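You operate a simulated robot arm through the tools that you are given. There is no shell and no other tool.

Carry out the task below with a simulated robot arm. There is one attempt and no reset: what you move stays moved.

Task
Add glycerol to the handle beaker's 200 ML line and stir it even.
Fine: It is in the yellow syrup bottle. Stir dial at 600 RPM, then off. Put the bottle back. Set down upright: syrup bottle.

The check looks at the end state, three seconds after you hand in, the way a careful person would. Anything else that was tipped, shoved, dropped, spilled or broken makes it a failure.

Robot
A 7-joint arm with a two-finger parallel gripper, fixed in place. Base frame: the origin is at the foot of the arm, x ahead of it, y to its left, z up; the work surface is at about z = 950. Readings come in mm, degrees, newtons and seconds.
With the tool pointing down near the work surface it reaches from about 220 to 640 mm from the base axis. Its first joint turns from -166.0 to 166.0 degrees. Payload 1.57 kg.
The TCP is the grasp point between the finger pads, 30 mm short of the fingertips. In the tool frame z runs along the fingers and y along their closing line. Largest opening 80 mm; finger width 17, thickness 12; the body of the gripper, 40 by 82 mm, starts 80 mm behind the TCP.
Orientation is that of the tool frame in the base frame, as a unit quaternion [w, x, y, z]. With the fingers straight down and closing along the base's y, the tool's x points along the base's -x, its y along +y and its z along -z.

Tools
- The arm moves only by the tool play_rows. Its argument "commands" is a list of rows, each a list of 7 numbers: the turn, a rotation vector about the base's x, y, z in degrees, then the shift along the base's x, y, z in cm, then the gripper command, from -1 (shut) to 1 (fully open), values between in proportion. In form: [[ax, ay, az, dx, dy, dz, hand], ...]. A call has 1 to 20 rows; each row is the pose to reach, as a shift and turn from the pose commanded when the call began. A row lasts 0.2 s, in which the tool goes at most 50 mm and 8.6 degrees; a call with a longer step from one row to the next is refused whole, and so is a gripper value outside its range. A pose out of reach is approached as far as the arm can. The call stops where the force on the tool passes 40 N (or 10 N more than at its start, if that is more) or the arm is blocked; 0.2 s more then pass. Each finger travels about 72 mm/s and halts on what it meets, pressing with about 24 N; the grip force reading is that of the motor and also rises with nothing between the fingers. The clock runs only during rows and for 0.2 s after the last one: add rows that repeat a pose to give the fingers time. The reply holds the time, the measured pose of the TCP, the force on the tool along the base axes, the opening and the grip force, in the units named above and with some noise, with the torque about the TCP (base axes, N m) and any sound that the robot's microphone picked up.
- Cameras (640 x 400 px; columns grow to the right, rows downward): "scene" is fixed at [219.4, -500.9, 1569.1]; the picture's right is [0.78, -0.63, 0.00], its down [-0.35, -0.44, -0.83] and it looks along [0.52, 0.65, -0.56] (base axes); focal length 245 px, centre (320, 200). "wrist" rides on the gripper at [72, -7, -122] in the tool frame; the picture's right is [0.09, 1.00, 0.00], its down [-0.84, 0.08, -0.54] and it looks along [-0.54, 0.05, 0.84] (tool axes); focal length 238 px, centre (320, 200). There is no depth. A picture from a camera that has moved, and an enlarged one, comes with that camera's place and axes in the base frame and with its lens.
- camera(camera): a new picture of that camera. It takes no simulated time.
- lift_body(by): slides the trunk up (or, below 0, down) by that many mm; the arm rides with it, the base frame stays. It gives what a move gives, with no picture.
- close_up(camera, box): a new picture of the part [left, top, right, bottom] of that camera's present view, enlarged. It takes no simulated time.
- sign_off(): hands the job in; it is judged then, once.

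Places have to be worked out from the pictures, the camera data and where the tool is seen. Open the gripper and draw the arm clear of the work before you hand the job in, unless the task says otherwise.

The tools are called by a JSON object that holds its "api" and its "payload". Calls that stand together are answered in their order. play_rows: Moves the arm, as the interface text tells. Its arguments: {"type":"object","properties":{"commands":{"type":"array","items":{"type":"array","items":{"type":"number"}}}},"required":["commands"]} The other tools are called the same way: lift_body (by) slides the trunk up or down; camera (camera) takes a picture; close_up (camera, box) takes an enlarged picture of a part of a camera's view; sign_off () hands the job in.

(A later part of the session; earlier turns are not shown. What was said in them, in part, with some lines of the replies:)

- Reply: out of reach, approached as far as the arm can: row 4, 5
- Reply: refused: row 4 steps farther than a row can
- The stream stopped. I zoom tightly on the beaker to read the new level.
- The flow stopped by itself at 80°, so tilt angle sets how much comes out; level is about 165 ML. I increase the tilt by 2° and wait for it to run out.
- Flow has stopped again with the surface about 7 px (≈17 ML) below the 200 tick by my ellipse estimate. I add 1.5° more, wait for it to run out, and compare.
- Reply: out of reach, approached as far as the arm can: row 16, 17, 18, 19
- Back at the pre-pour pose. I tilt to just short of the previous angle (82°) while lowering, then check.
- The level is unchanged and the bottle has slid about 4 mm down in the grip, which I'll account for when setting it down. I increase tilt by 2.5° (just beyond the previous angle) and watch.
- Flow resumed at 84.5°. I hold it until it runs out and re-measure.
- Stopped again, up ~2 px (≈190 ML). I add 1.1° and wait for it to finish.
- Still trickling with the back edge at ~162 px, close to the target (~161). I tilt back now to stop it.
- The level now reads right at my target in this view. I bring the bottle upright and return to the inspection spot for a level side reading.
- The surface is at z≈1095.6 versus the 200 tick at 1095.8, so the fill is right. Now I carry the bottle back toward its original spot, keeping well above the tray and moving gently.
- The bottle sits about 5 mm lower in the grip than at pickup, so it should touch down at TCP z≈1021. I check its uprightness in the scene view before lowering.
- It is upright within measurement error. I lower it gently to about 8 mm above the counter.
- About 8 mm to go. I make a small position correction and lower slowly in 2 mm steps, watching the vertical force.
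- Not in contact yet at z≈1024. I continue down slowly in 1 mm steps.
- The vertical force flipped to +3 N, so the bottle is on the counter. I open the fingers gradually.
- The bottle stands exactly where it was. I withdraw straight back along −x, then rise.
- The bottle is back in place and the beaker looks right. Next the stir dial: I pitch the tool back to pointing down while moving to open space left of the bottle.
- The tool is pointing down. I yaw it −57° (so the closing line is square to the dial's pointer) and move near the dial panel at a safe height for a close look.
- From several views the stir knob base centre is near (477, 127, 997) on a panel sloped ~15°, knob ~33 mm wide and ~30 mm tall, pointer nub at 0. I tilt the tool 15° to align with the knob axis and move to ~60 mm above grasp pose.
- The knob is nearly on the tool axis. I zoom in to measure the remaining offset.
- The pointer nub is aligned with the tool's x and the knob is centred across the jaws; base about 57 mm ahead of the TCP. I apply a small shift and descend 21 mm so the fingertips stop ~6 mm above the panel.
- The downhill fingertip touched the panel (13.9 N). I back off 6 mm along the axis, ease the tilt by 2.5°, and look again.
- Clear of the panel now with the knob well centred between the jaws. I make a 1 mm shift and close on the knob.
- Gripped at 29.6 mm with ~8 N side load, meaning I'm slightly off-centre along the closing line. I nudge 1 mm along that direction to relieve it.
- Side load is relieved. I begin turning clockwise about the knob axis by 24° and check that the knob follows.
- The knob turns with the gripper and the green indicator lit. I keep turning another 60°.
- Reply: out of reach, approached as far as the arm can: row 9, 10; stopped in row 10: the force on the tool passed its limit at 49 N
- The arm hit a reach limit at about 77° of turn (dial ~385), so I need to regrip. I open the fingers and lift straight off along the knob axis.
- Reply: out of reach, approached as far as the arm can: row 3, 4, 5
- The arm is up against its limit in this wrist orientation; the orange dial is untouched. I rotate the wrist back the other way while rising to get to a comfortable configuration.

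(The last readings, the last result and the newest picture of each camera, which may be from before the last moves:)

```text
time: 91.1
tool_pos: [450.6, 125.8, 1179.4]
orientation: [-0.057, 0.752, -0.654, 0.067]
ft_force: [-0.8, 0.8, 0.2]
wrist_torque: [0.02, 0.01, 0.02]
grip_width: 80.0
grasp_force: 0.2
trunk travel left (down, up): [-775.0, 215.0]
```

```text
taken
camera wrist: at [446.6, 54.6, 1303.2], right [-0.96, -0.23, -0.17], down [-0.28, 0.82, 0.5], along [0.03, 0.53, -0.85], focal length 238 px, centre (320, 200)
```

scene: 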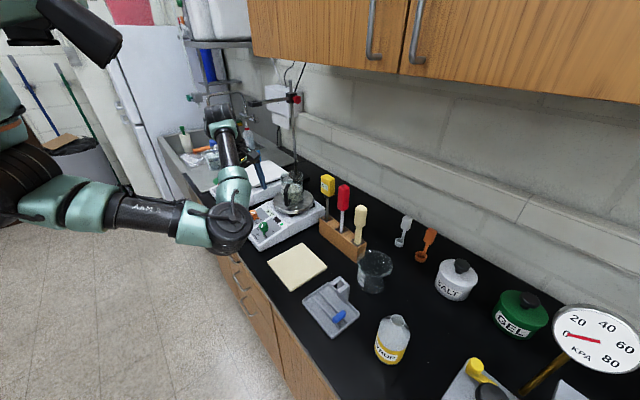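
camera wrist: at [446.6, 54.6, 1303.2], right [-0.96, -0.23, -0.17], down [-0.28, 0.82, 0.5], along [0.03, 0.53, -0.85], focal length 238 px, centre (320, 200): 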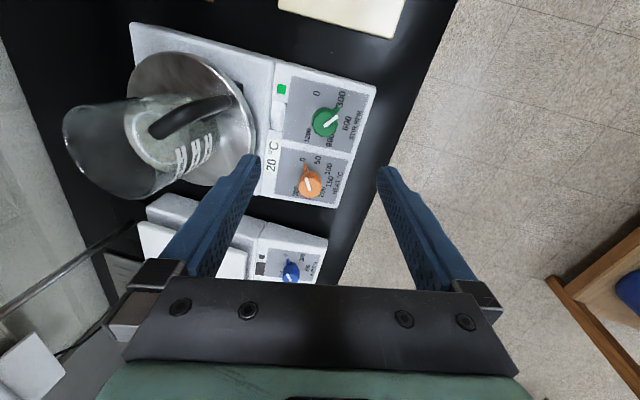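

The arm is comfortable again, so I'll use several bites. The knob now points between 300 and 600; I go back above it with a more favourable wrist angle (tips kept above the nub height).

{"api": "play_rows", "payload": {"commands": [[-0.6, -0.6, 3, 0.2, 0.05, -2, 1], [-1.2, -1.2, 6, 0.4, 0.1, -4.5, 1], [-1.8, -1.7, 9, 0.6, 0.15, -7, 1], [-2.35, -2.3, 11.75, 0.93, 0.18, -9.9, 1], [-2.35, -2.3, 11.75, 0.93, 0.18, -9.9, 1]]}}

{"api": "camera", "payload": {"camera": "wrist"}}

{"api": "close_up", "payload": {"camera": "wrist", "box": [260, 90, 400, 210]}}

```text
time: 92.3
tool_pos: [460.6, 125.9, 1079.8]
orientation: [-0.062, 0.813, -0.571, 0.089]
ft_force: [-0.4, -0.9, 0.3]
wrist_torque: [-0.02, 0.03, 0.0]
grip_width: 80.1
grasp_force: 0.1
trunk travel left (down, up): [-775.0, 215.0]
```

```text
taken
camera wrist: at [465.2, 61.0, 1206.6], right [-0.88, -0.42, -0.19], down [-0.46, 0.76, 0.45], along [-0.04, 0.49, -0.87], focal length 238 px, centre (320, 200)
```

wrist: 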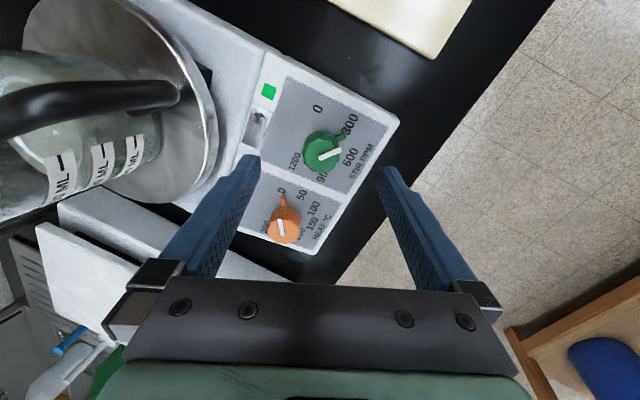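

```text
3.33 times, centred on (330, 150) of wrist
camera zoom: at [465.2, 61.0, 1206.6], right [-0.88, -0.42, -0.19], down [-0.46, 0.76, 0.45], along [-0.04, 0.49, -0.87], focal length 794 px, centre (287, 367)
```

zoom: 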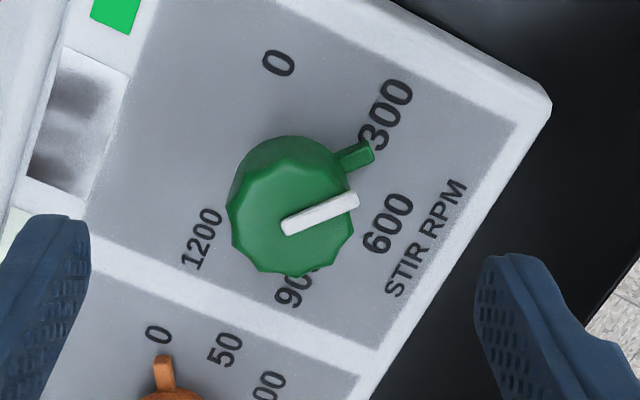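

Aligned on the knob axis (dial now reads ~370). I descend 45 mm along the axis and close on the knob.

{"api": "play_rows", "payload": {"commands": [[0, 0, 0, 0.3, 0, -1.3, 1], [0, 0, 0, 0.62, 0, -2.8, 1], [0, 0, 0, 0.88, 0, -4, 1], [0, 0, 0, 0.97, 0, -4.4, 1], [0, 0, 0, 0.97, 0, -4.4, 1]]}}

{"api": "close_up", "payload": {"camera": "wrist", "box": [240, 100, 400, 230]}}

```text
time: 93.5
tool_pos: [471.4, 126.4, 1034.4]
orientation: [-0.063, 0.813, -0.572, 0.088]
ft_force: [0.3, -0.5, 0.1]
wrist_torque: [0.0, 0.05, 0.06]
grip_width: 80.1
grasp_force: 0.1
trunk travel left (down, up): [-775.0, 215.0]
```

```text
3.08 times, centred on (320, 165) of wrist
camera zoom: at [474.7, 61.5, 1161.1], right [-0.88, -0.42, -0.19], down [-0.46, 0.76, 0.45], along [-0.04, 0.49, -0.87], focal length 733 px, centre (320, 308)
```

zoom: 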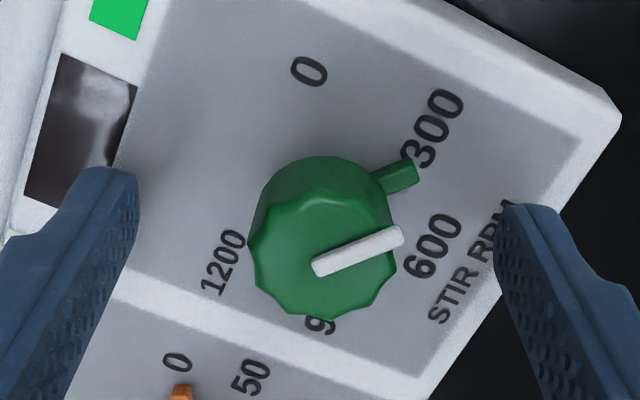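

The nub would sit right under one finger at this angle, so to avoid pressing on it I lift off and turn the wrist +70° (closing line along y), which keeps both fingers clear of the nub and gives room to turn.

{"api": "play_rows", "payload": {"commands": [[0, 0, 0, -0.4, 0, 1.8, 1], [0, 0, 0, -0.97, 0, 4.4, 1], [-1.7, 0, 7.8, -0.97, 0, 4.4, 1], [-3.4, 0, 15.6, -0.97, 0, 4.4, 1], [-5.1, 0, 23.4, -0.97, 0, 4.4, 1], [-6.9, 0, 31.2, -0.97, 0, 4.4, 1], [-8.6, 0, 39, -0.97, 0, 4.4, 1], [-10.3, 0, 46.8, -0.97, 0, 4.4, 1], [-12, 0, 54.6, -0.97, 0, 4.4, 1], [-13.7, 0, 62.4, -0.97, 0, 4.4, 1], [-15.05, 0, 68.4, -0.97, 0, 4.4, 1], [-15.05, 0, 68.4, -0.97, 0, 4.4, 1]]}}

{"api": "camera", "payload": {"camera": "wrist"}}

{"api": "close_up", "payload": {"camera": "wrist", "box": [260, 90, 400, 210]}}

{"api": "camera", "payload": {"camera": "scene"}}

```text
time: 96.1
tool_pos: [461.4, 127.8, 1079.3]
orientation: [0.0, 0.994, 0.0, 0.108]
ft_force: [-0.6, 0.0, 0.1]
wrist_torque: [-0.02, -0.01, -0.01]
grip_width: 79.9
grasp_force: 0.1
trunk travel left (down, up): [-775.0, 215.0]
```

```text
taken
camera wrist: at [505.5, 134.1, 1214.7], right [0.09, -1.0, 0.02], down [-0.93, -0.08, 0.35], along [-0.35, -0.05, -0.94], focal length 238 px, centre (320, 200)
```

wrist: 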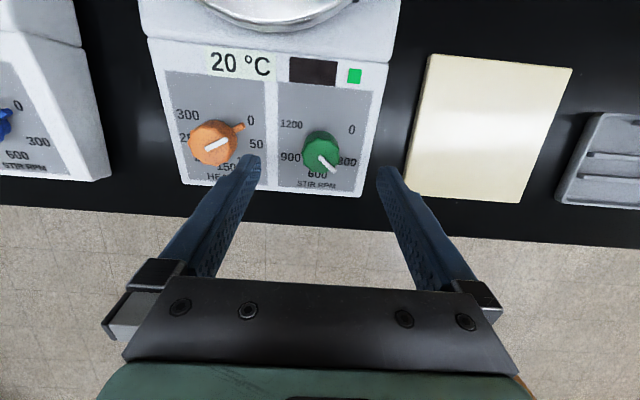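

```text
3.33 times, centred on (330, 150) of wrist
camera zoom: at [505.5, 134.1, 1214.7], right [0.09, -1.0, 0.02], down [-0.93, -0.08, 0.35], along [-0.35, -0.05, -0.94], focal length 794 px, centre (287, 367)
```

zoom: 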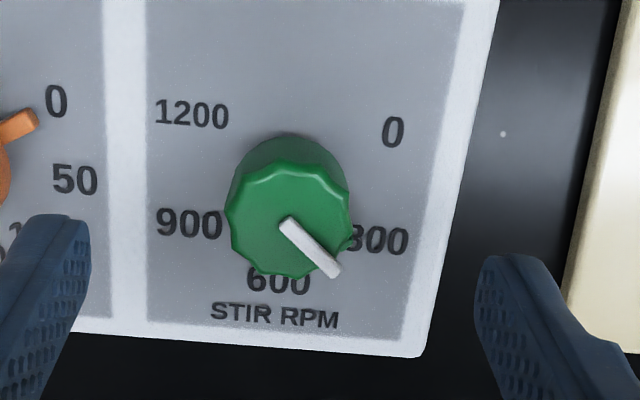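

```text
taken
```

scene: 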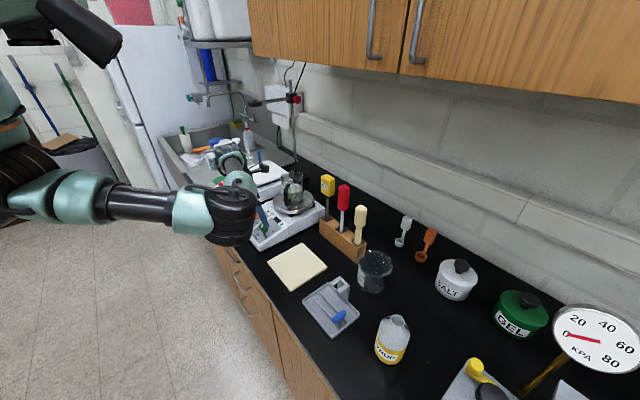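

Now the tool is square to the panel and centred on the knob. I descend, grip with the fingers at the knob's ±y sides, clear of the nub.

{"api": "play_rows", "payload": {"commands": [[0, 0, 0, 0.3, 0, -1.3, 1], [0, 0, 0, 0.62, 0, -2.8, 1], [0, 0, 0, 0.88, 0, -4, 1], [0, 0, 0, 0.97, 0, -4.4, 1], [0, 0, 0, 0.97, 0, -4.4, 0.4], [0, 0, 0, 0.97, 0, -4.4, 0.1], [0, 0, 0, 0.97, 0, -4.4, -0.3], [0, 0, 0, 0.97, 0, -4.4, -1], [0, 0, 0, 0.97, 0, -4.4, -1], [0, 0, 0, 0.97, 0, -4.4, -1]]}}

{"api": "close_up", "payload": {"camera": "wrist", "box": [240, 100, 400, 230]}}

{"api": "close_up", "payload": {"camera": "scene", "box": [230, 165, 320, 250]}}

```text
time: 98.3
tool_pos: [471.9, 125.7, 1036.3]
orientation: [0.0, 0.994, -0.002, 0.108]
ft_force: [-0.8, -3.1, -1.6]
wrist_torque: [0.06, -0.16, 0.02]
grip_width: 29.2
grasp_force: 38.9
trunk travel left (down, up): [-775.0, 215.0]
```

```text
3.08 times, centred on (320, 165) of wrist
camera zoom: at [515.0, 133.3, 1171.3], right [0.09, -1.0, 0.02], down [-0.93, -0.07, 0.35], along [-0.35, -0.05, -0.94], focal length 733 px, centre (320, 308)
```

zoom: 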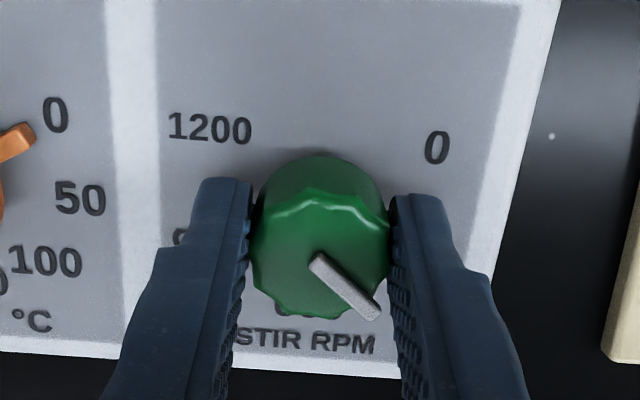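

```text
4.71 times, centred on (275, 208) of scene
camera zoom: at [219.4, -500.9, 1569.1], right [0.78, -0.63, 0.0], down [-0.35, -0.44, -0.83], along [0.52, 0.65, -0.56], focal length 1151 px, centre (532, 165)
```

zoom: 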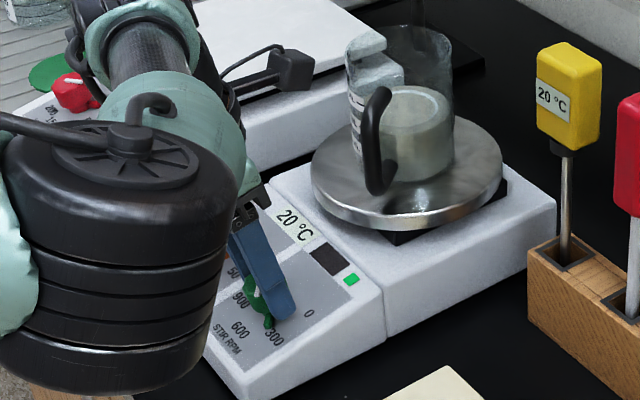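

Good grip. I turn clockwise by 46° in small steps and then read the pointer.

{"api": "play_rows", "payload": {"commands": [[1.24, 0, -5.62, 0, 0, 0, -1], [2.47, 0, -11.24, 0, 0, 0, -1], [3.71, 0, -16.85, 0, 0, 0, -1], [4.95, 0, -22.5, 0, 0, 0, -1], [6.18, 0, -28.1, 0, 0, 0, -1], [7.42, 0, -33.7, 0, 0, 0, -1], [8.65, 0, -39.3, 0, 0, 0, -1], [9.89, 0, -44.9, 0, 0, 0, -1], [9.89, 0, -44.9, 0, 0, 0, -1]]}}

{"api": "camera", "payload": {"camera": "wrist"}}

{"api": "close_up", "payload": {"camera": "wrist", "box": [240, 100, 400, 230]}}

{"api": "close_up", "payload": {"camera": "scene", "box": [230, 165, 320, 250]}}

```text
time: 100.3
tool_pos: [470.4, 126.1, 1036.0]
orientation: [-0.042, 0.914, -0.39, 0.1]
ft_force: [-3.4, -0.2, 3.5]
wrist_torque: [-0.65, -0.49, -0.16]
grip_width: 29.5
grasp_force: 39.1
trunk travel left (down, up): [-775.0, 215.0]
```

```text
taken
camera wrist: at [497.7, 79.0, 1167.6], right [-0.64, -0.76, -0.14], down [-0.74, 0.55, 0.39], along [-0.22, 0.36, -0.91], focal length 238 px, centre (320, 200)
```

wrist: 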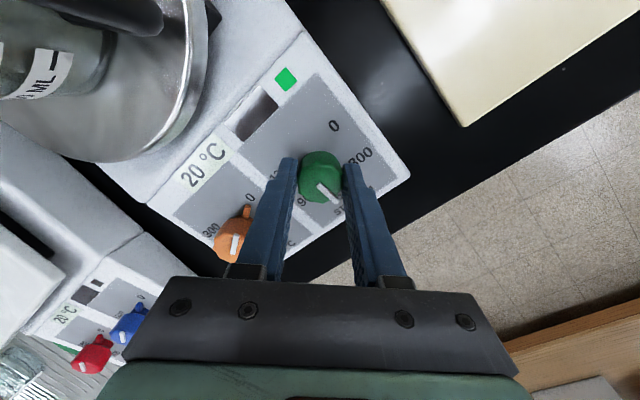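

```text
3.08 times, centred on (320, 165) of wrist
camera zoom: at [497.7, 79.0, 1167.6], right [-0.64, -0.76, -0.14], down [-0.74, 0.55, 0.39], along [-0.22, 0.36, -0.91], focal length 733 px, centre (320, 308)
```

zoom: 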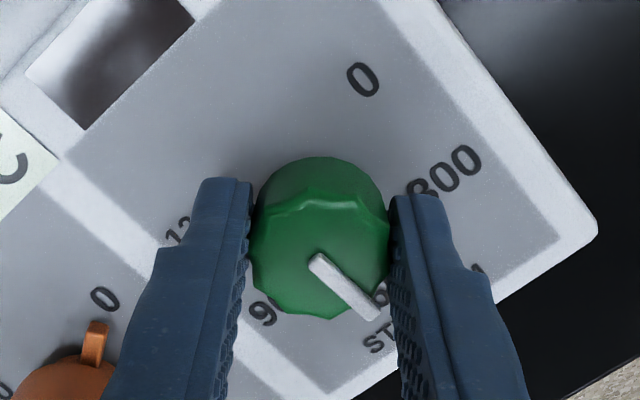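

```text
4.71 times, centred on (275, 208) of scene
camera zoom: at [219.4, -500.9, 1569.1], right [0.78, -0.63, 0.0], down [-0.35, -0.44, -0.83], along [0.52, 0.65, -0.56], focal length 1151 px, centre (532, 165)
```

zoom: 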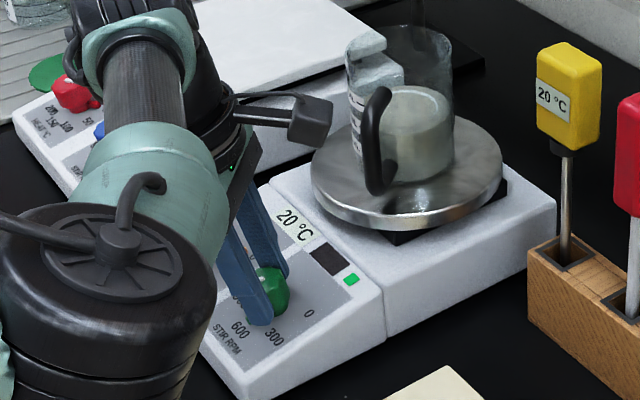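

By projecting the pointer line, the dial is about 4° short of 600. I turn another 3.8° and check.

{"api": "play_rows", "payload": {"commands": [[0.41, 0, -1.86, 0, 0, 0, -1], [0.82, 0, -3.71, 0, 0, 0, -1], [0.82, 0, -3.71, 0, 0, 0, -1]]}}

{"api": "close_up", "payload": {"camera": "wrist", "box": [240, 100, 400, 230]}}

{"api": "close_up", "payload": {"camera": "scene", "box": [250, 205, 290, 240]}}

{"api": "close_up", "payload": {"camera": "scene", "box": [276, 165, 312, 210]}}

```text
time: 101.1
tool_pos: [469.1, 126.7, 1035.6]
orientation: [-0.046, 0.901, -0.42, 0.098]
ft_force: [-3.3, -5.0, 4.1]
wrist_torque: [-0.48, 0.08, -0.07]
grip_width: 29.2
grasp_force: 38.5
trunk travel left (down, up): [-775.0, 215.0]
```

```text
3.08 times, centred on (320, 165) of wrist
camera zoom: at [494.5, 75.4, 1166.8], right [-0.69, -0.71, -0.15], down [-0.7, 0.59, 0.4], along [-0.2, 0.38, -0.9], focal length 733 px, centre (320, 308)
```

zoom: 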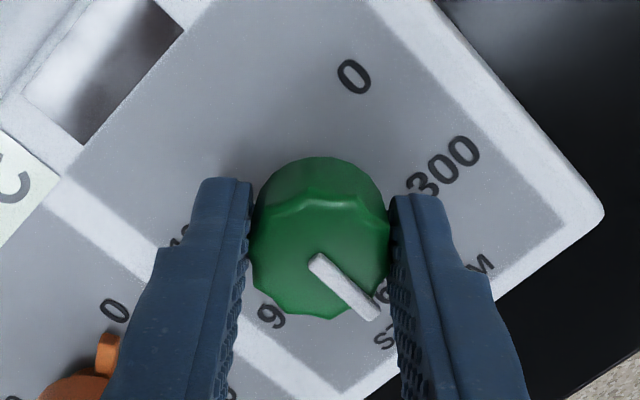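

```text
11.43 times, centred on (270, 222) of scene
camera zoom: at [219.4, -500.9, 1569.1], right [0.78, -0.63, 0.0], down [-0.35, -0.44, -0.83], along [0.52, 0.65, -0.56], focal length 2796 px, centre (891, -57)
```

zoom: 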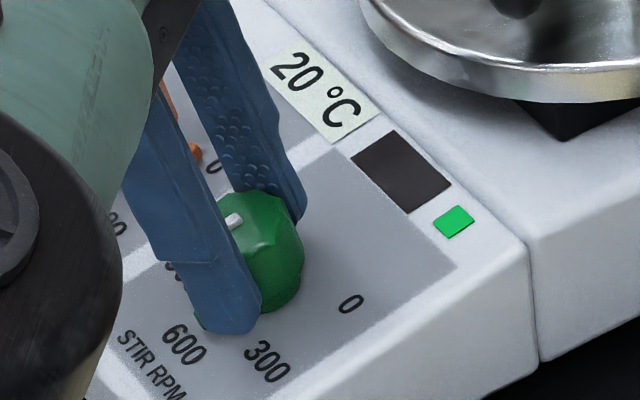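

```text
8.89 times, centred on (294, 188) of scene
camera zoom: at [219.4, -500.9, 1569.1], right [0.78, -0.63, 0.0], down [-0.35, -0.44, -0.83], along [0.52, 0.65, -0.56], focal length 2175 px, centre (551, 311)
```

zoom: 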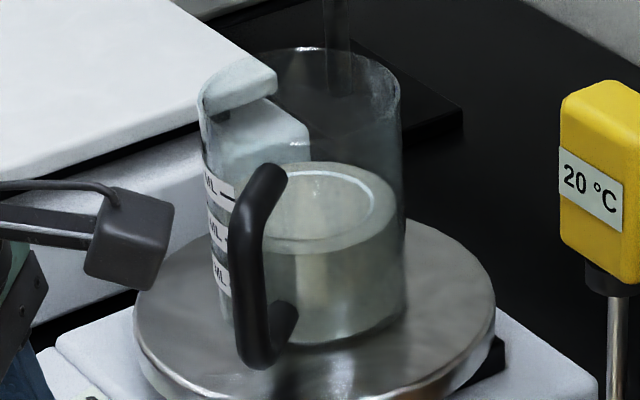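

A vortex is visible in the beaker, so it is stirring. I release and lift 45 mm along the axis to verify the dial pointer against the 600 mark.

{"api": "play_rows", "payload": {"commands": [[0, 0, 0, 0, 0, 0, -0.2], [0, 0, 0, 0, 0, 0, 0.2], [0, 0, 0, 0, 0, 0, 0.7], [0, 0, 0, 0, 0, 0, 1], [0, 0, 0, -0.3, 0, 1.3, 1], [0, 0, 0, -0.62, 0, 2.8, 1], [0, 0, 0, -0.97, 0, 4.4, 1], [0, 0, 0, -0.97, 0, 4.4, 1]]}}

{"api": "camera", "payload": {"camera": "wrist"}}

{"api": "close_up", "payload": {"camera": "wrist", "box": [260, 90, 400, 210]}}

{"api": "close_up", "payload": {"camera": "scene", "box": [230, 165, 320, 250]}}

```text
time: 102.9
tool_pos: [460.0, 126.1, 1080.0]
orientation: [-0.045, 0.901, -0.42, 0.098]
ft_force: [-0.2, 0.4, -0.4]
wrist_torque: [0.0, -0.01, -0.01]
grip_width: 79.9
grasp_force: 0.0
trunk travel left (down, up): [-775.0, 215.0]
```

```text
taken
camera wrist: at [485.5, 75.4, 1211.2], right [-0.69, -0.71, -0.15], down [-0.7, 0.59, 0.4], along [-0.2, 0.38, -0.9], focal length 238 px, centre (320, 200)
```

wrist: 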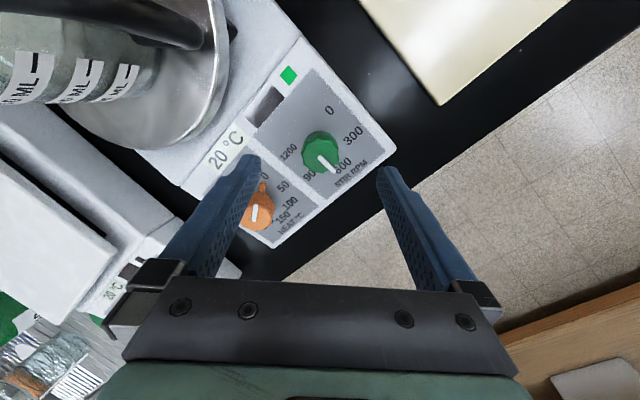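

```text
3.33 times, centred on (330, 150) of wrist
camera zoom: at [485.5, 75.4, 1211.2], right [-0.69, -0.71, -0.15], down [-0.7, 0.59, 0.4], along [-0.2, 0.38, -0.9], focal length 794 px, centre (287, 367)
```

zoom: 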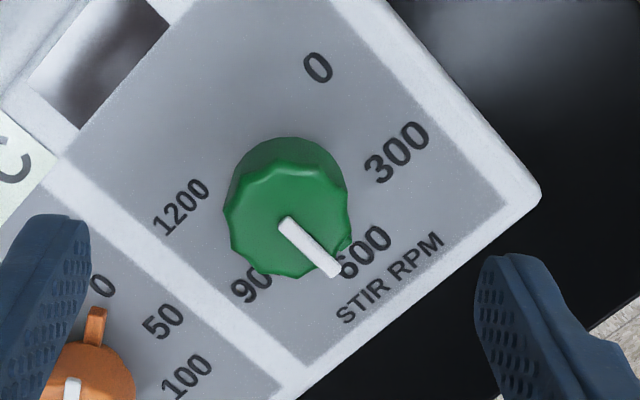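

```text
4.71 times, centred on (275, 208) of scene
camera zoom: at [219.4, -500.9, 1569.1], right [0.78, -0.63, 0.0], down [-0.35, -0.44, -0.83], along [0.52, 0.65, -0.56], focal length 1151 px, centre (532, 165)
```

zoom: 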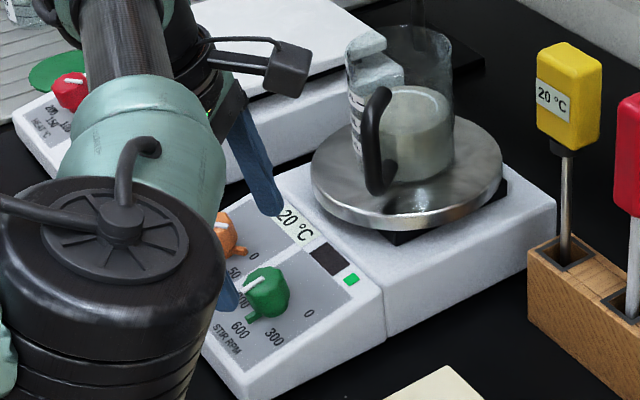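

The pointer sits on 600 (within about 2°). I hold still to let it stir for a few seconds.

{"api": "play_rows", "payload": {"commands": [[0, 0, 0, 0, 0, 0, 1], [0, 0, 0, 0, 0, 0, 1], [0, 0, 0, 0, 0, 0, 1], [0, 0, 0, 0, 0, 0, 1], [0, 0, 0, 0, 0, 0, 1], [0, 0, 0, 0, 0, 0, 1], [0, 0, 0, 0, 0, 0, 1], [0, 0, 0, 0, 0, 0, 1], [0, 0, 0, 0, 0, 0, 1], [0, 0, 0, 0, 0, 0, 1], [0, 0, 0, 0, 0, 0, 1], [0, 0, 0, 0, 0, 0, 1], [0, 0, 0, 0, 0, 0, 1], [0, 0, 0, 0, 0, 0, 1], [0, 0, 0, 0, 0, 0, 1], [0, 0, 0, 0, 0, 0, 1], [0, 0, 0, 0, 0, 0, 1], [0, 0, 0, 0, 0, 0, 1], [0, 0, 0, 0, 0, 0, 1], [0, 0, 0, 0, 0, 0, 1]]}}

{"api": "close_up", "payload": {"camera": "scene", "box": [276, 165, 312, 210]}}

{"api": "close_up", "payload": {"camera": "wrist", "box": [0, 0, 240, 150]}}

```text
time: 107.1
tool_pos: [461.4, 126.3, 1080.9]
orientation: [-0.045, 0.901, -0.419, 0.097]
ft_force: [-0.2, 0.2, 0.6]
wrist_torque: [-0.01, 0.01, 0.02]
grip_width: 79.8
grasp_force: 0.0
trunk travel left (down, up): [-775.0, 215.0]
```

```text
8.89 times, centred on (294, 188) of scene
camera zoom: at [219.4, -500.9, 1569.1], right [0.78, -0.63, 0.0], down [-0.35, -0.44, -0.83], along [0.52, 0.65, -0.56], focal length 2175 px, centre (551, 311)
```

zoom: 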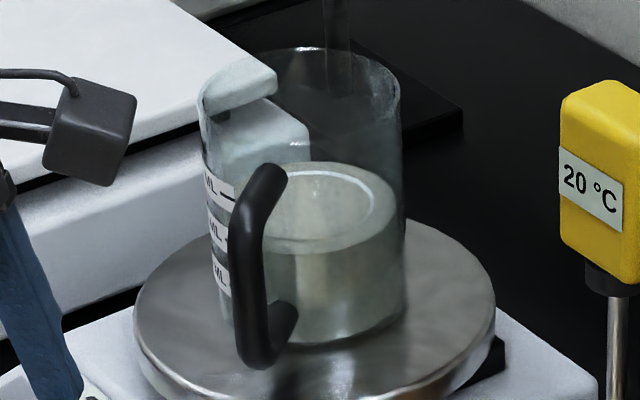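

```text
2.67 times, centred on (120, 75) of wrist
camera zoom: at [485.4, 75.4, 1211.1], right [-0.69, -0.71, -0.15], down [-0.7, 0.59, 0.4], along [-0.2, 0.38, -0.9], focal length 636 px, centre (853, 533)
```

zoom: 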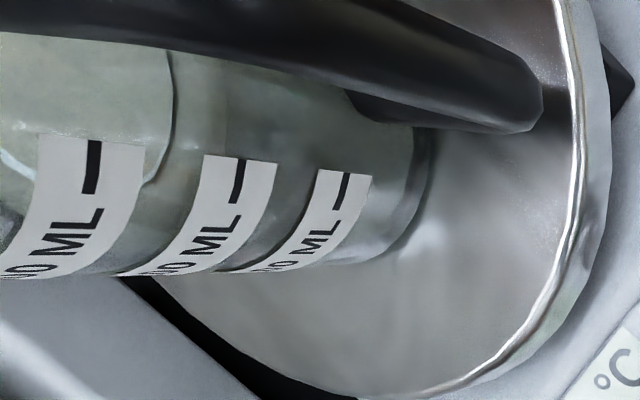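

The liquid is becoming uniform. I let it stir for another ~12 seconds to be thorough.

{"api": "play_rows", "payload": {"commands": [[0, 0, 0, 0, 0, 0, 1], [0, 0, 0, 0, 0, 0, 1], [0, 0, 0, 0, 0, 0, 1], [0, 0, 0, 0, 0, 0, 1], [0, 0, 0, 0, 0, 0, 1], [0, 0, 0, 0, 0, 0, 1], [0, 0, 0, 0, 0, 0, 1], [0, 0, 0, 0, 0, 0, 1], [0, 0, 0, 0, 0, 0, 1], [0, 0, 0, 0, 0, 0, 1], [0, 0, 0, 0, 0, 0, 1], [0, 0, 0, 0, 0, 0, 1], [0, 0, 0, 0, 0, 0, 1], [0, 0, 0, 0, 0, 0, 1], [0, 0, 0, 0, 0, 0, 1], [0, 0, 0, 0, 0, 0, 1], [0, 0, 0, 0, 0, 0, 1], [0, 0, 0, 0, 0, 0, 1], [0, 0, 0, 0, 0, 0, 1], [0, 0, 0, 0, 0, 0, 1]]}}

{"api": "play_rows", "payload": {"commands": [[0, 0, 0, 0, 0, 0, 1], [0, 0, 0, 0, 0, 0, 1], [0, 0, 0, 0, 0, 0, 1], [0, 0, 0, 0, 0, 0, 1], [0, 0, 0, 0, 0, 0, 1], [0, 0, 0, 0, 0, 0, 1], [0, 0, 0, 0, 0, 0, 1], [0, 0, 0, 0, 0, 0, 1], [0, 0, 0, 0, 0, 0, 1], [0, 0, 0, 0, 0, 0, 1], [0, 0, 0, 0, 0, 0, 1], [0, 0, 0, 0, 0, 0, 1], [0, 0, 0, 0, 0, 0, 1], [0, 0, 0, 0, 0, 0, 1], [0, 0, 0, 0, 0, 0, 1], [0, 0, 0, 0, 0, 0, 1], [0, 0, 0, 0, 0, 0, 1], [0, 0, 0, 0, 0, 0, 1], [0, 0, 0, 0, 0, 0, 1], [0, 0, 0, 0, 0, 0, 1]]}}

{"api": "play_rows", "payload": {"commands": [[0, 0, 0, 0, 0, 0, 1], [0, 0, 0, 0, 0, 0, 1], [0, 0, 0, 0, 0, 0, 1], [0, 0, 0, 0, 0, 0, 1], [0, 0, 0, 0, 0, 0, 1], [0, 0, 0, 0, 0, 0, 1], [0, 0, 0, 0, 0, 0, 1], [0, 0, 0, 0, 0, 0, 1], [0, 0, 0, 0, 0, 0, 1], [0, 0, 0, 0, 0, 0, 1], [0, 0, 0, 0, 0, 0, 1], [0, 0, 0, 0, 0, 0, 1], [0, 0, 0, 0, 0, 0, 1], [0, 0, 0, 0, 0, 0, 1], [0, 0, 0, 0, 0, 0, 1], [0, 0, 0, 0, 0, 0, 1], [0, 0, 0, 0, 0, 0, 1], [0, 0, 0, 0, 0, 0, 1], [0, 0, 0, 0, 0, 0, 1], [0, 0, 0, 0, 0, 0, 1]]}}

{"api": "close_up", "payload": {"camera": "scene", "box": [276, 165, 312, 210]}}

```text
time: 111.3
tool_pos: [461.2, 126.3, 1080.1]
orientation: [-0.045, 0.901, -0.42, 0.098]
ft_force: [0.5, 0.2, 0.6]
wrist_torque: [-0.04, 0.0, 0.02]
grip_width: 79.9
grasp_force: 0.0
trunk travel left (down, up): [-775.0, 215.0]
```

```text
time: 115.5
tool_pos: [461.7, 125.7, 1079.0]
orientation: [-0.045, 0.901, -0.42, 0.097]
ft_force: [-0.3, 0.4, 0.6]
wrist_torque: [-0.03, 0.0, -0.04]
grip_width: 79.9
grasp_force: 0.1
trunk travel left (down, up): [-775.0, 215.0]
```

```text
time: 119.7
tool_pos: [460.1, 126.9, 1079.6]
orientation: [-0.045, 0.901, -0.42, 0.098]
ft_force: [-1.0, 0.5, -0.1]
wrist_torque: [-0.01, 0.0, -0.01]
grip_width: 79.9
grasp_force: 0.1
trunk travel left (down, up): [-775.0, 215.0]
```

```text
8.89 times, centred on (294, 188) of scene
camera zoom: at [219.4, -500.9, 1569.1], right [0.78, -0.63, 0.0], down [-0.35, -0.44, -0.83], along [0.52, 0.65, -0.56], focal length 2175 px, centre (551, 311)
```

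zoom: 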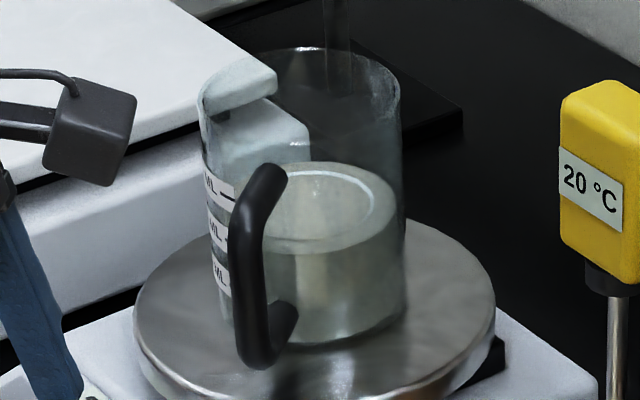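

The colour is steady and uniform now. I re-grip the knob at the same angle and turn it back counter-clockwise by 50° (first bite toward 0).

{"api": "play_rows", "payload": {"commands": [[0, 0, 0, 0.3, 0, -1.3, 1], [0, 0, 0, 0.62, 0, -2.8, 1], [0, 0, 0, 0.88, 0, -4, 1], [0, 0, 0, 0.97, 0, -4.4, 1], [0, 0, 0, 0.97, 0, -4.4, 0.4], [0, 0, 0, 0.97, 0, -4.4, 0.1], [0, 0, 0, 0.97, 0, -4.4, -0.3], [0, 0, 0, 0.97, 0, -4.4, -1], [0, 0, 0, 0.97, 0, -4.4, -1], [0, 0, 0, 0.97, 0, -4.4, -1]]}}

{"api": "close_up", "payload": {"camera": "wrist", "box": [240, 100, 400, 230]}}

```text
time: 121.9
tool_pos: [470.5, 126.5, 1034.3]
orientation: [-0.046, 0.901, -0.419, 0.097]
ft_force: [-2.0, -2.3, -1.6]
wrist_torque: [-0.16, 0.09, -0.05]
grip_width: 29.0
grasp_force: 38.8
trunk travel left (down, up): [-775.0, 215.0]
```

```text
3.08 times, centred on (320, 165) of wrist
camera zoom: at [494.9, 75.6, 1165.7], right [-0.69, -0.71, -0.15], down [-0.7, 0.59, 0.4], along [-0.2, 0.38, -0.9], focal length 733 px, centre (320, 308)
```

zoom: 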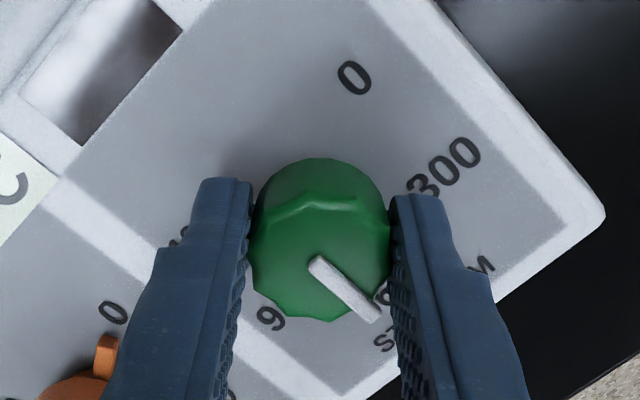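

Good grip. I turn counter-clockwise 50° in small steps.

{"api": "play_rows", "payload": {"commands": [[-1.25, 0, 5.7, 0, 0, 0, -1], [-2.5, 0, 11.4, 0, 0, 0, -1], [-3.75, 0, 17.1, 0, 0, 0, -1], [-5, 0, 22.8, 0, 0, 0, -1], [-6.25, 0, 28.5, 0, 0, 0, -1], [-7.5, 0, 34.2, 0, 0, 0, -1], [-8.75, 0, 39.9, 0, 0, 0, -1], [-10, 0, 45.5, 0, 0, 0, -1], [-10.75, 0, 48.9, 0, 0, 0, -1], [-10.75, 0, 48.9, 0, 0, 0, -1]]}}

{"api": "close_up", "payload": {"camera": "wrist", "box": [240, 100, 400, 230]}}

{"api": "close_up", "payload": {"camera": "scene", "box": [230, 165, 320, 250]}}

```text
time: 124.1
tool_pos: [470.0, 127.0, 1034.1]
orientation: [0.001, 0.994, 0.002, 0.106]
ft_force: [-3.2, -4.4, -11.9]
wrist_torque: [0.05, 0.33, -0.02]
grip_width: 29.2
grasp_force: 38.7
trunk travel left (down, up): [-775.0, 215.0]
```

```text
3.08 times, centred on (320, 165) of wrist
camera zoom: at [515.4, 133.7, 1170.1], right [0.09, -1.0, 0.02], down [-0.93, -0.08, 0.35], along [-0.35, -0.05, -0.94], focal length 733 px, centre (320, 308)
```

zoom: 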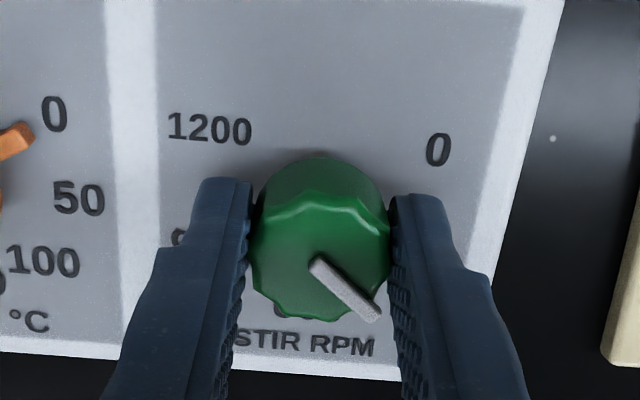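

```text
4.71 times, centred on (275, 208) of scene
camera zoom: at [219.4, -500.9, 1569.1], right [0.78, -0.63, 0.0], down [-0.35, -0.44, -0.83], along [0.52, 0.65, -0.56], focal length 1151 px, centre (532, 165)
```

zoom: 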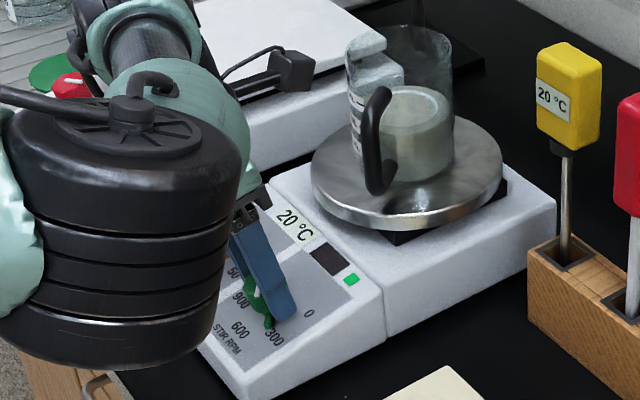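

Now at about 350 on the dial. I release, lift, and turn the wrist back clockwise by 100° for the second bite.

{"api": "play_rows", "payload": {"commands": [[0, 0, 0, 0, 0, 0, -0.2], [0, 0, 0, 0, 0, 0, 0.4], [0, 0, 0, 0, 0, 0, 1], [0, 0, 0, 0, 0, 0, 1], [0, 0, 0, -0.4, 0, 1.8, 1], [0, 0, 0, -0.97, 0, 4.4, 1], [1.68, 0, -7.6, -0.97, 0, 4.4, 1], [3.35, 0, -15.2, -0.97, 0, 4.4, 1], [5.03, 0, -22.9, -0.97, 0, 4.4, 1], [6.7, 0, -30.5, -0.97, 0, 4.4, 1], [8.4, 0, -38.1, -0.97, 0, 4.4, 1], [10.1, 0, -45.7, -0.97, 0, 4.4, 1], [11.7, 0, -53.3, -0.97, 0, 4.4, 1], [13.4, 0, -61, -0.97, 0, 4.4, 1], [15.1, 0, -68.6, -0.97, 0, 4.4, 1], [16.8, 0, -76.2, -0.97, 0, 4.4, 1], [18.4, 0, -83.8, -0.97, 0, 4.4, 1], [20.1, 0, -91.5, -0.97, 0, 4.4, 1], [21.5, 0, -97.7, -0.97, 0, 4.4, 1], [21.5, 0, -97.7, -0.97, 0, 4.4, 1]]}}

{"api": "camera", "payload": {"camera": "wrist"}}

{"api": "close_up", "payload": {"camera": "wrist", "box": [260, 90, 400, 210]}}

{"api": "camera", "payload": {"camera": "scene"}}

```text
time: 128.3
tool_pos: [460.8, 126.7, 1078.8]
orientation: [0.082, -0.639, 0.762, -0.069]
ft_force: [0.4, 0.2, 0.3]
wrist_torque: [-0.01, 0.03, 0.0]
grip_width: 80.3
grasp_force: 0.1
trunk travel left (down, up): [-775.0, 215.0]
```

```text
taken
camera wrist: at [429.6, 54.9, 1198.3], right [-0.97, 0.08, -0.21], down [-0.05, 0.84, 0.54], along [0.22, 0.54, -0.81], focal length 238 px, centre (320, 200)
```

wrist: 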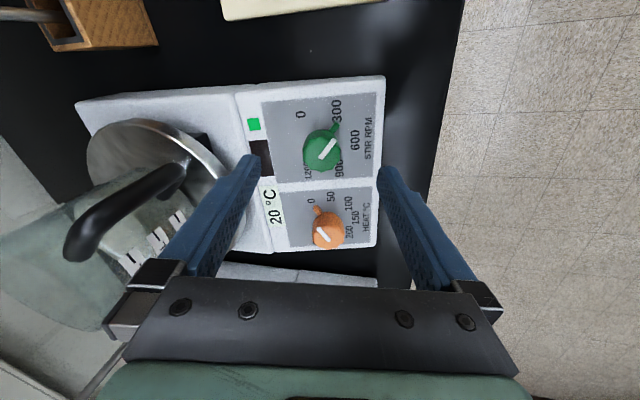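

```text
3.33 times, centred on (330, 150) of wrist
camera zoom: at [429.6, 54.9, 1198.3], right [-0.97, 0.08, -0.21], down [-0.05, 0.84, 0.54], along [0.22, 0.54, -0.81], focal length 794 px, centre (287, 367)
```

zoom: 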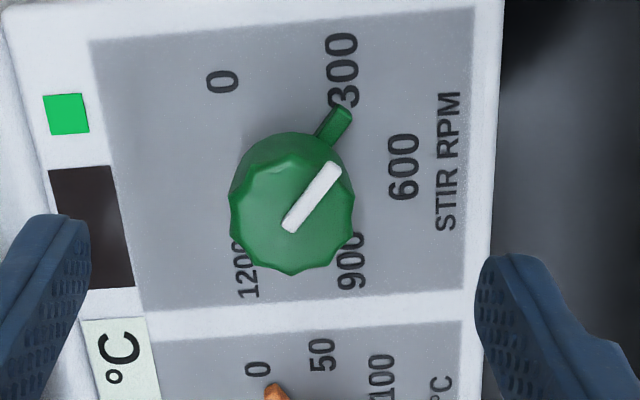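

```text
taken
```

scene: 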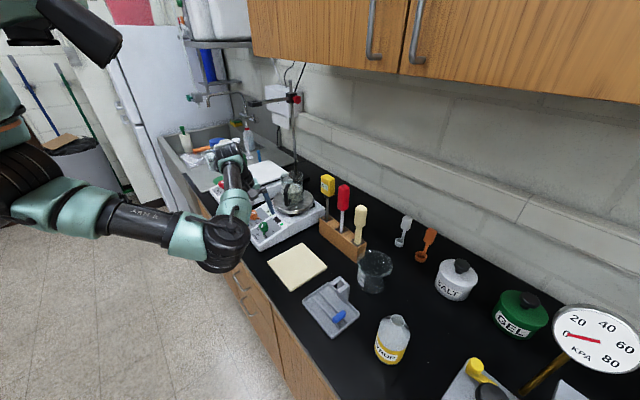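

The pointer now reads ~345 and the nub is clear of both jaws. I descend and grip for the second bite.

{"api": "play_rows", "payload": {"commands": [[0, 0, 0, 0.3, -0.05, -1.3, 1], [0, 0, 0, 0.62, -0.08, -2.8, 1], [0, 0, 0, 0.88, -0.08, -4, 1], [0, 0, 0, 0.97, -0.08, -4.4, 1], [0, 0, 0, 0.97, -0.08, -4.4, 0.4], [0, 0, 0, 0.97, -0.08, -4.4, 0.1], [0, 0, 0, 0.97, -0.08, -4.4, -0.3], [0, 0, 0, 0.97, -0.08, -4.4, -1], [0, 0, 0, 0.97, -0.08, -4.4, -1], [0, 0, 0, 0.97, -0.08, -4.4, -1]]}}

{"api": "close_up", "payload": {"camera": "wrist", "box": [240, 100, 400, 230]}}

```text
time: 130.5
tool_pos: [469.7, 125.6, 1036.9]
orientation: [0.082, -0.639, 0.762, -0.068]
ft_force: [-4.4, 1.1, -3.1]
wrist_torque: [0.14, 0.71, 0.03]
grip_width: 29.8
grasp_force: 39.4
trunk travel left (down, up): [-775.0, 215.0]
```

```text
3.08 times, centred on (320, 165) of wrist
camera zoom: at [438.5, 53.8, 1154.4], right [-0.97, 0.08, -0.21], down [-0.05, 0.84, 0.54], along [0.22, 0.54, -0.81], focal length 733 px, centre (320, 308)
```

zoom: 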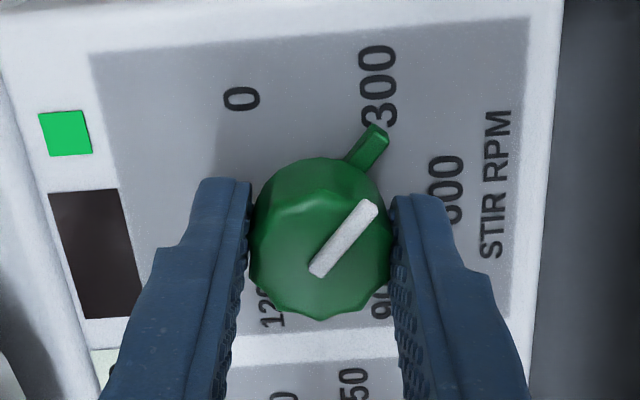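

Good grip. I turn counter-clockwise about 68°, then check against the 0 mark.

{"api": "play_rows", "payload": {"commands": [[-1.22, 0, 5.54, 0, 0, 0, -1], [-2.44, 0, 11.1, 0, 0, 0, -1], [-3.66, 0, 16.6, 0, 0, 0, -1], [-4.87, 0, 22.1, 0, 0, 0, -1], [-6.09, 0, 27.7, 0, 0, 0, -1], [-7.31, 0, 33.2, 0, 0, 0, -1], [-8.53, 0, 38.8, 0, 0, 0, -1], [-9.75, 0, 44.3, 0, 0, 0, -1], [-10.97, 0, 49.8, 0, 0, 0, -1], [-12.2, 0, 55.4, 0, 0, 0, -1], [-13.4, 0, 60.9, 0, 0, 0, -1], [-14.6, 0, 66.4, 0, 0, 0, -1], [-14.6, 0, 66.4, 0, 0, 0, -1]]}}

{"api": "close_up", "payload": {"camera": "wrist", "box": [240, 80, 400, 230]}}

{"api": "close_up", "payload": {"camera": "scene", "box": [230, 165, 320, 250]}}

```text
time: 133.3
tool_pos: [470.5, 126.4, 1034.2]
orientation: [-0.03, 0.956, -0.273, 0.105]
ft_force: [-2.3, 2.5, 5.7]
wrist_torque: [-0.09, 0.98, 0.01]
grip_width: 29.5
grasp_force: 39.4
trunk travel left (down, up): [-775.0, 215.0]
```

```text
2.67 times, centred on (320, 155) of wrist
camera zoom: at [507.8, 94.0, 1169.7], right [-0.44, -0.89, -0.1], down [-0.85, 0.38, 0.37], along [-0.29, 0.24, -0.93], focal length 636 px, centre (320, 320)
```

zoom: 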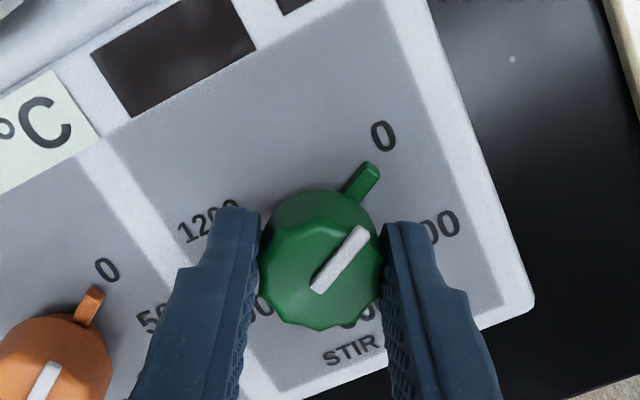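

```text
4.71 times, centred on (275, 208) of scene
camera zoom: at [219.4, -500.9, 1569.1], right [0.78, -0.63, 0.0], down [-0.35, -0.44, -0.83], along [0.52, 0.65, -0.56], focal length 1151 px, centre (532, 165)
```

zoom: 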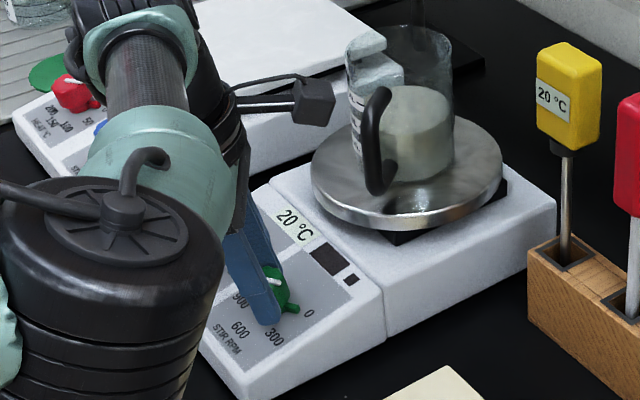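

The indicator light is off and the pointer is about 4° from the 0 mark. I turn the last 4° to seat it at 0.

{"api": "play_rows", "payload": {"commands": [[-0.43, 0, 1.95, 0, 0, 0, -1], [-0.9, 0, 4.1, 0, 0, 0, -1], [-0.9, 0, 4.1, 0, 0, 0, -1]]}}

{"api": "close_up", "payload": {"camera": "wrist", "box": [240, 80, 400, 230]}}

```text
time: 134.1
tool_pos: [470.6, 126.7, 1035.9]
orientation: [-0.026, 0.965, -0.238, 0.105]
ft_force: [-1.4, 5.3, 6.1]
wrist_torque: [-0.09, 0.34, -0.47]
grip_width: 29.6
grasp_force: 39.1
trunk travel left (down, up): [-775.0, 215.0]
```

```text
2.67 times, centred on (320, 155) of wrist
camera zoom: at [510.0, 98.5, 1170.2], right [-0.37, -0.92, -0.08], down [-0.88, 0.32, 0.36], along [-0.31, 0.21, -0.93], focal length 636 px, centre (320, 320)
```

zoom: 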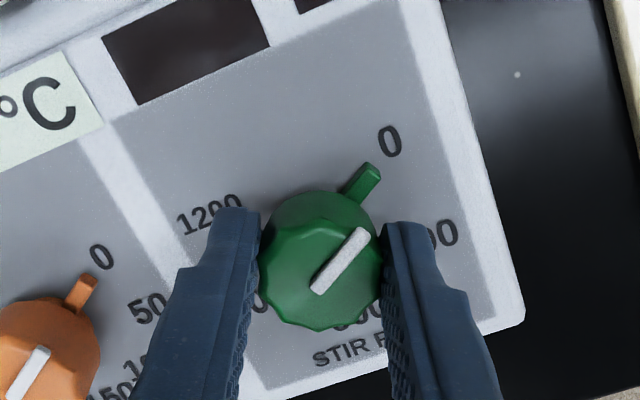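

A −0.47 N·m reaction about z shows the dial has reached its stop at 0. I release and lift off along the axis.

{"api": "play_rows", "payload": {"commands": [[0, 0, 0, 0, 0, 0, -0.2], [0, 0, 0, 0, 0, 0, 0.4], [0, 0, 0, 0, 0, 0, 1], [0, 0, 0, 0, 0, 0, 1], [0, 0, 0, -0.4, 0, 1.8, 1], [0, 0, 0, -0.97, 0, 4.4, 1], [0, 0, 0, -1.6, 0, 7.4, 1], [0, 0, 0, -2.2, 0, 10.4, 1], [0, 0, 0, -2.8, -1, 14, 1], [0, 0, 0, -3, -2, 17, 1], [0, 0, 0, -3, -2, 17, 1]]}}

{"api": "camera", "payload": {"camera": "wrist"}}

{"api": "close_up", "payload": {"camera": "scene", "box": [230, 165, 320, 250]}}

{"api": "close_up", "payload": {"camera": "scene", "box": [276, 165, 312, 210]}}

```text
time: 136.5
tool_pos: [440.9, 106.1, 1206.7]
orientation: [-0.026, 0.965, -0.238, 0.104]
ft_force: [0.0, 0.3, -0.7]
wrist_torque: [-0.01, 0.02, 0.01]
grip_width: 80.0
grasp_force: 0.0
trunk travel left (down, up): [-775.0, 215.0]
```

```text
taken
camera wrist: at [480.5, 78.8, 1339.7], right [-0.37, -0.92, -0.08], down [-0.87, 0.32, 0.36], along [-0.31, 0.21, -0.93], focal length 238 px, centre (320, 200)
```

wrist: 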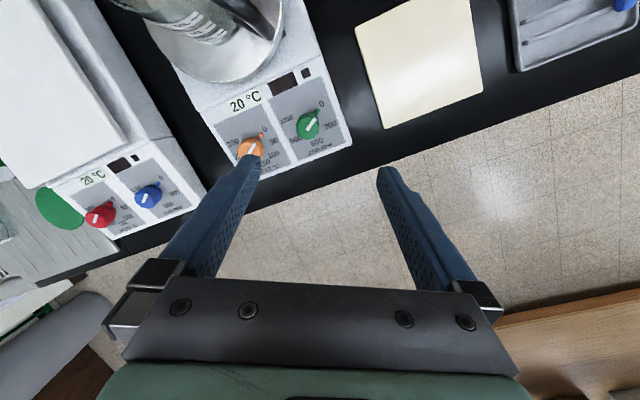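

```text
4.71 times, centred on (275, 208) of scene
camera zoom: at [219.4, -500.9, 1569.1], right [0.78, -0.63, 0.0], down [-0.35, -0.44, -0.83], along [0.52, 0.65, -0.56], focal length 1151 px, centre (532, 165)
```

zoom: 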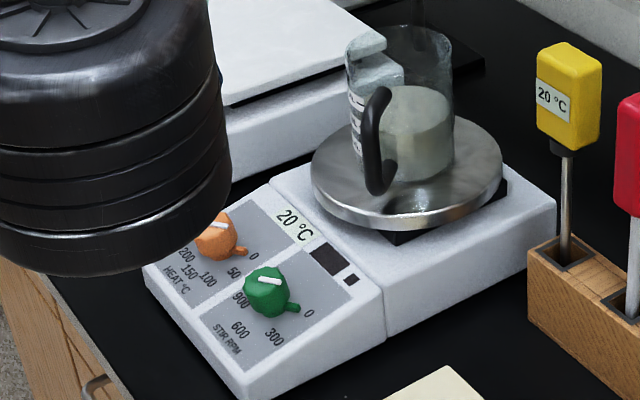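

```text
8.89 times, centred on (294, 188) of scene
camera zoom: at [219.4, -500.9, 1569.1], right [0.78, -0.63, 0.0], down [-0.35, -0.44, -0.83], along [0.52, 0.65, -0.56], focal length 2175 px, centre (551, 311)
```

zoom: 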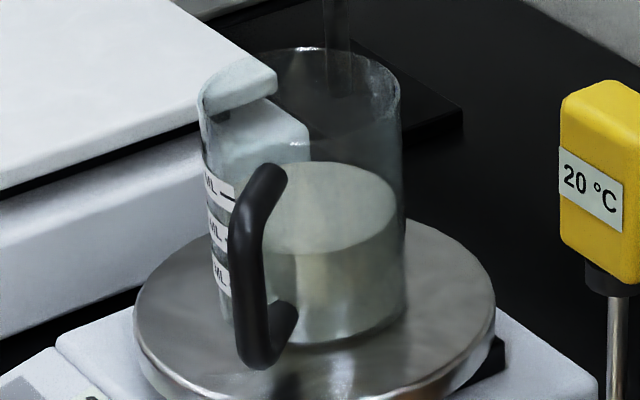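

The dial is at 0, the light is off, the surface is calm at the 200 line and the colour is uniform. I draw the arm up and clear of the work, then do a final check.

{"api": "play_rows", "payload": {"commands": [[0, 0, 0, -0.3, -2, 2, 1], [0, 0, 0, -0.6, -5, 5, 1], [0, 0, 0, -0.9, -8, 8, 1], [0, 0, 0, -1.2, -11, 11, 1], [0, 0, 0, -1.5, -14, 13.5, 1], [0, 0, 0, -1.8, -17, 15.5, 1], [0, 0, 0, -2, -20, 17, 1], [0, 0, 0, -2, -22, 17.5, 1], [0, 0, 0, -2, -22, 17.5, 1]]}}

{"api": "camera", "payload": {"camera": "scene"}}

{"api": "camera", "payload": {"camera": "wrist"}}

{"api": "close_up", "payload": {"camera": "scene", "box": [300, 230, 460, 380]}}

{"api": "close_up", "payload": {"camera": "scene", "box": [200, 150, 360, 250]}}

```text
time: 138.5
tool_pos: [421.8, -114.0, 1381.3]
orientation: [-0.026, 0.965, -0.239, 0.105]
ft_force: [0.5, -0.3, -0.3]
wrist_torque: [0.0, 0.01, 0.01]
grip_width: 80.1
grasp_force: 0.2
trunk travel left (down, up): [-775.0, 215.0]
```

```text
taken
```

scene: 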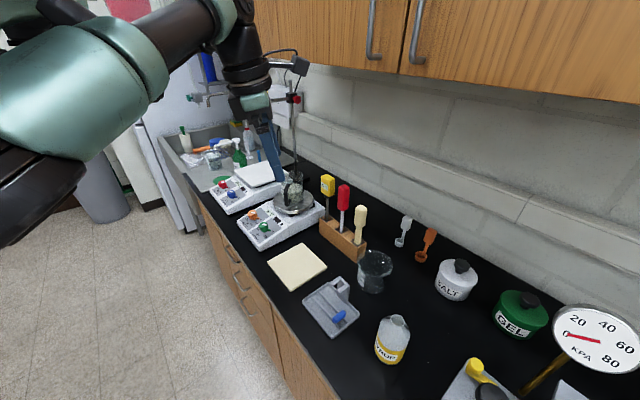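

```text
taken
camera wrist: at [461.4, -141.5, 1515.8], right [-0.37, -0.92, -0.08], down [-0.87, 0.32, 0.36], along [-0.31, 0.21, -0.93], focal length 238 px, centre (320, 200)
```

wrist: 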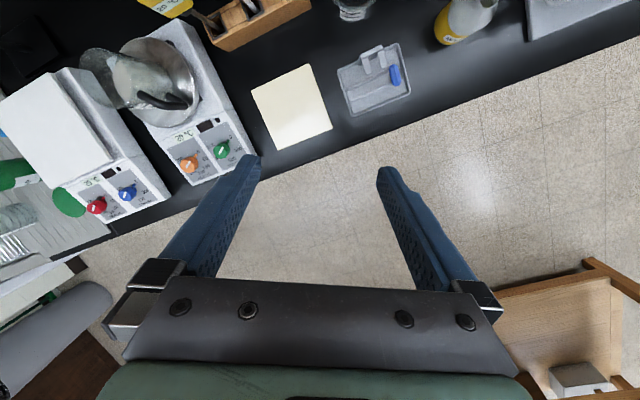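

```text
2.67 times, centred on (380, 305) of scene
camera zoom: at [219.4, -500.9, 1569.1], right [0.78, -0.63, 0.0], down [-0.35, -0.44, -0.83], along [0.52, 0.65, -0.56], focal length 652 px, centre (160, -80)
```

zoom: 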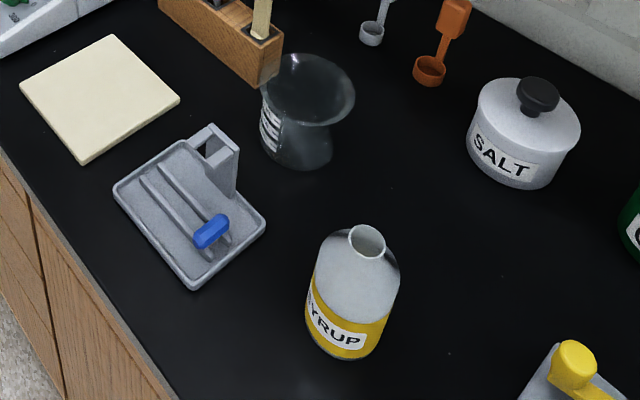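

```text
4.00 times, centred on (280, 200) of scene
camera zoom: at [219.4, -500.9, 1569.1], right [0.78, -0.63, 0.0], down [-0.35, -0.44, -0.83], along [0.52, 0.65, -0.56], focal length 979 px, centre (480, 200)
```

zoom: 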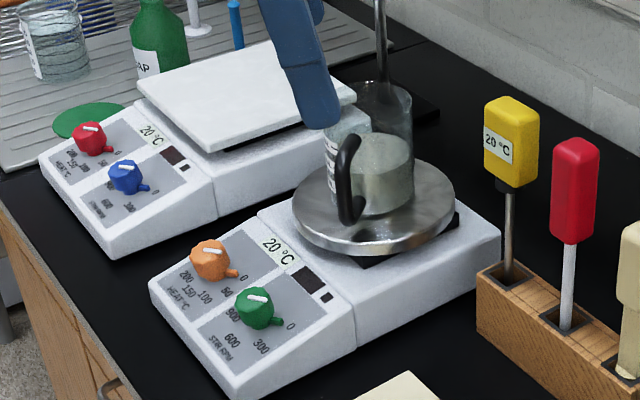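

Everything is in place. The bottle stands upright in its original spot, the beaker is at the 200 ML line and evenly mixed, the stir dial is at 0, and nothing else has moved. The gripper is open and the arm is clear, so I hand in.

{"api": "sign_off", "payload": {}}

```text
The job is handed in.
```

The handle beaker is filled to its 200 ML line with glycerol and stirred to an even colour, and I have handed the job in.

- **Fill level:** The last side view put the surface at about 1095.6 mm against 1095.8 mm for the 200 tick. I read that as within a few ML.
- **Stirring:** A stir bar was already in the beaker, so I left the blue one in its tray. I set the dial to 600 RPM (about 2° past the mark by my reading) and let it run for roughly 20 seconds. Turning the dial took two goes in each direction because the arm reached its limit partway. On the way up it sat at about 370 RPM for a few seconds.
- **Dial off:** The dial is back against its stop at 0 and the indicator light is off.
- **Syrup bottle:** It is back upright in its original spot. It slid about 5 mm in the grip while I was pouring, which I allowed for when setting it down.
- **Contact during the job:** A fingertip touched the stirrer panel once at about 14 N while I lined up on the dial. The call that hit the arm's limit also stopped at 49 N. Nothing appears moved, spilled or damaged in the final views.

The gripper is open and the arm is clear of the work.
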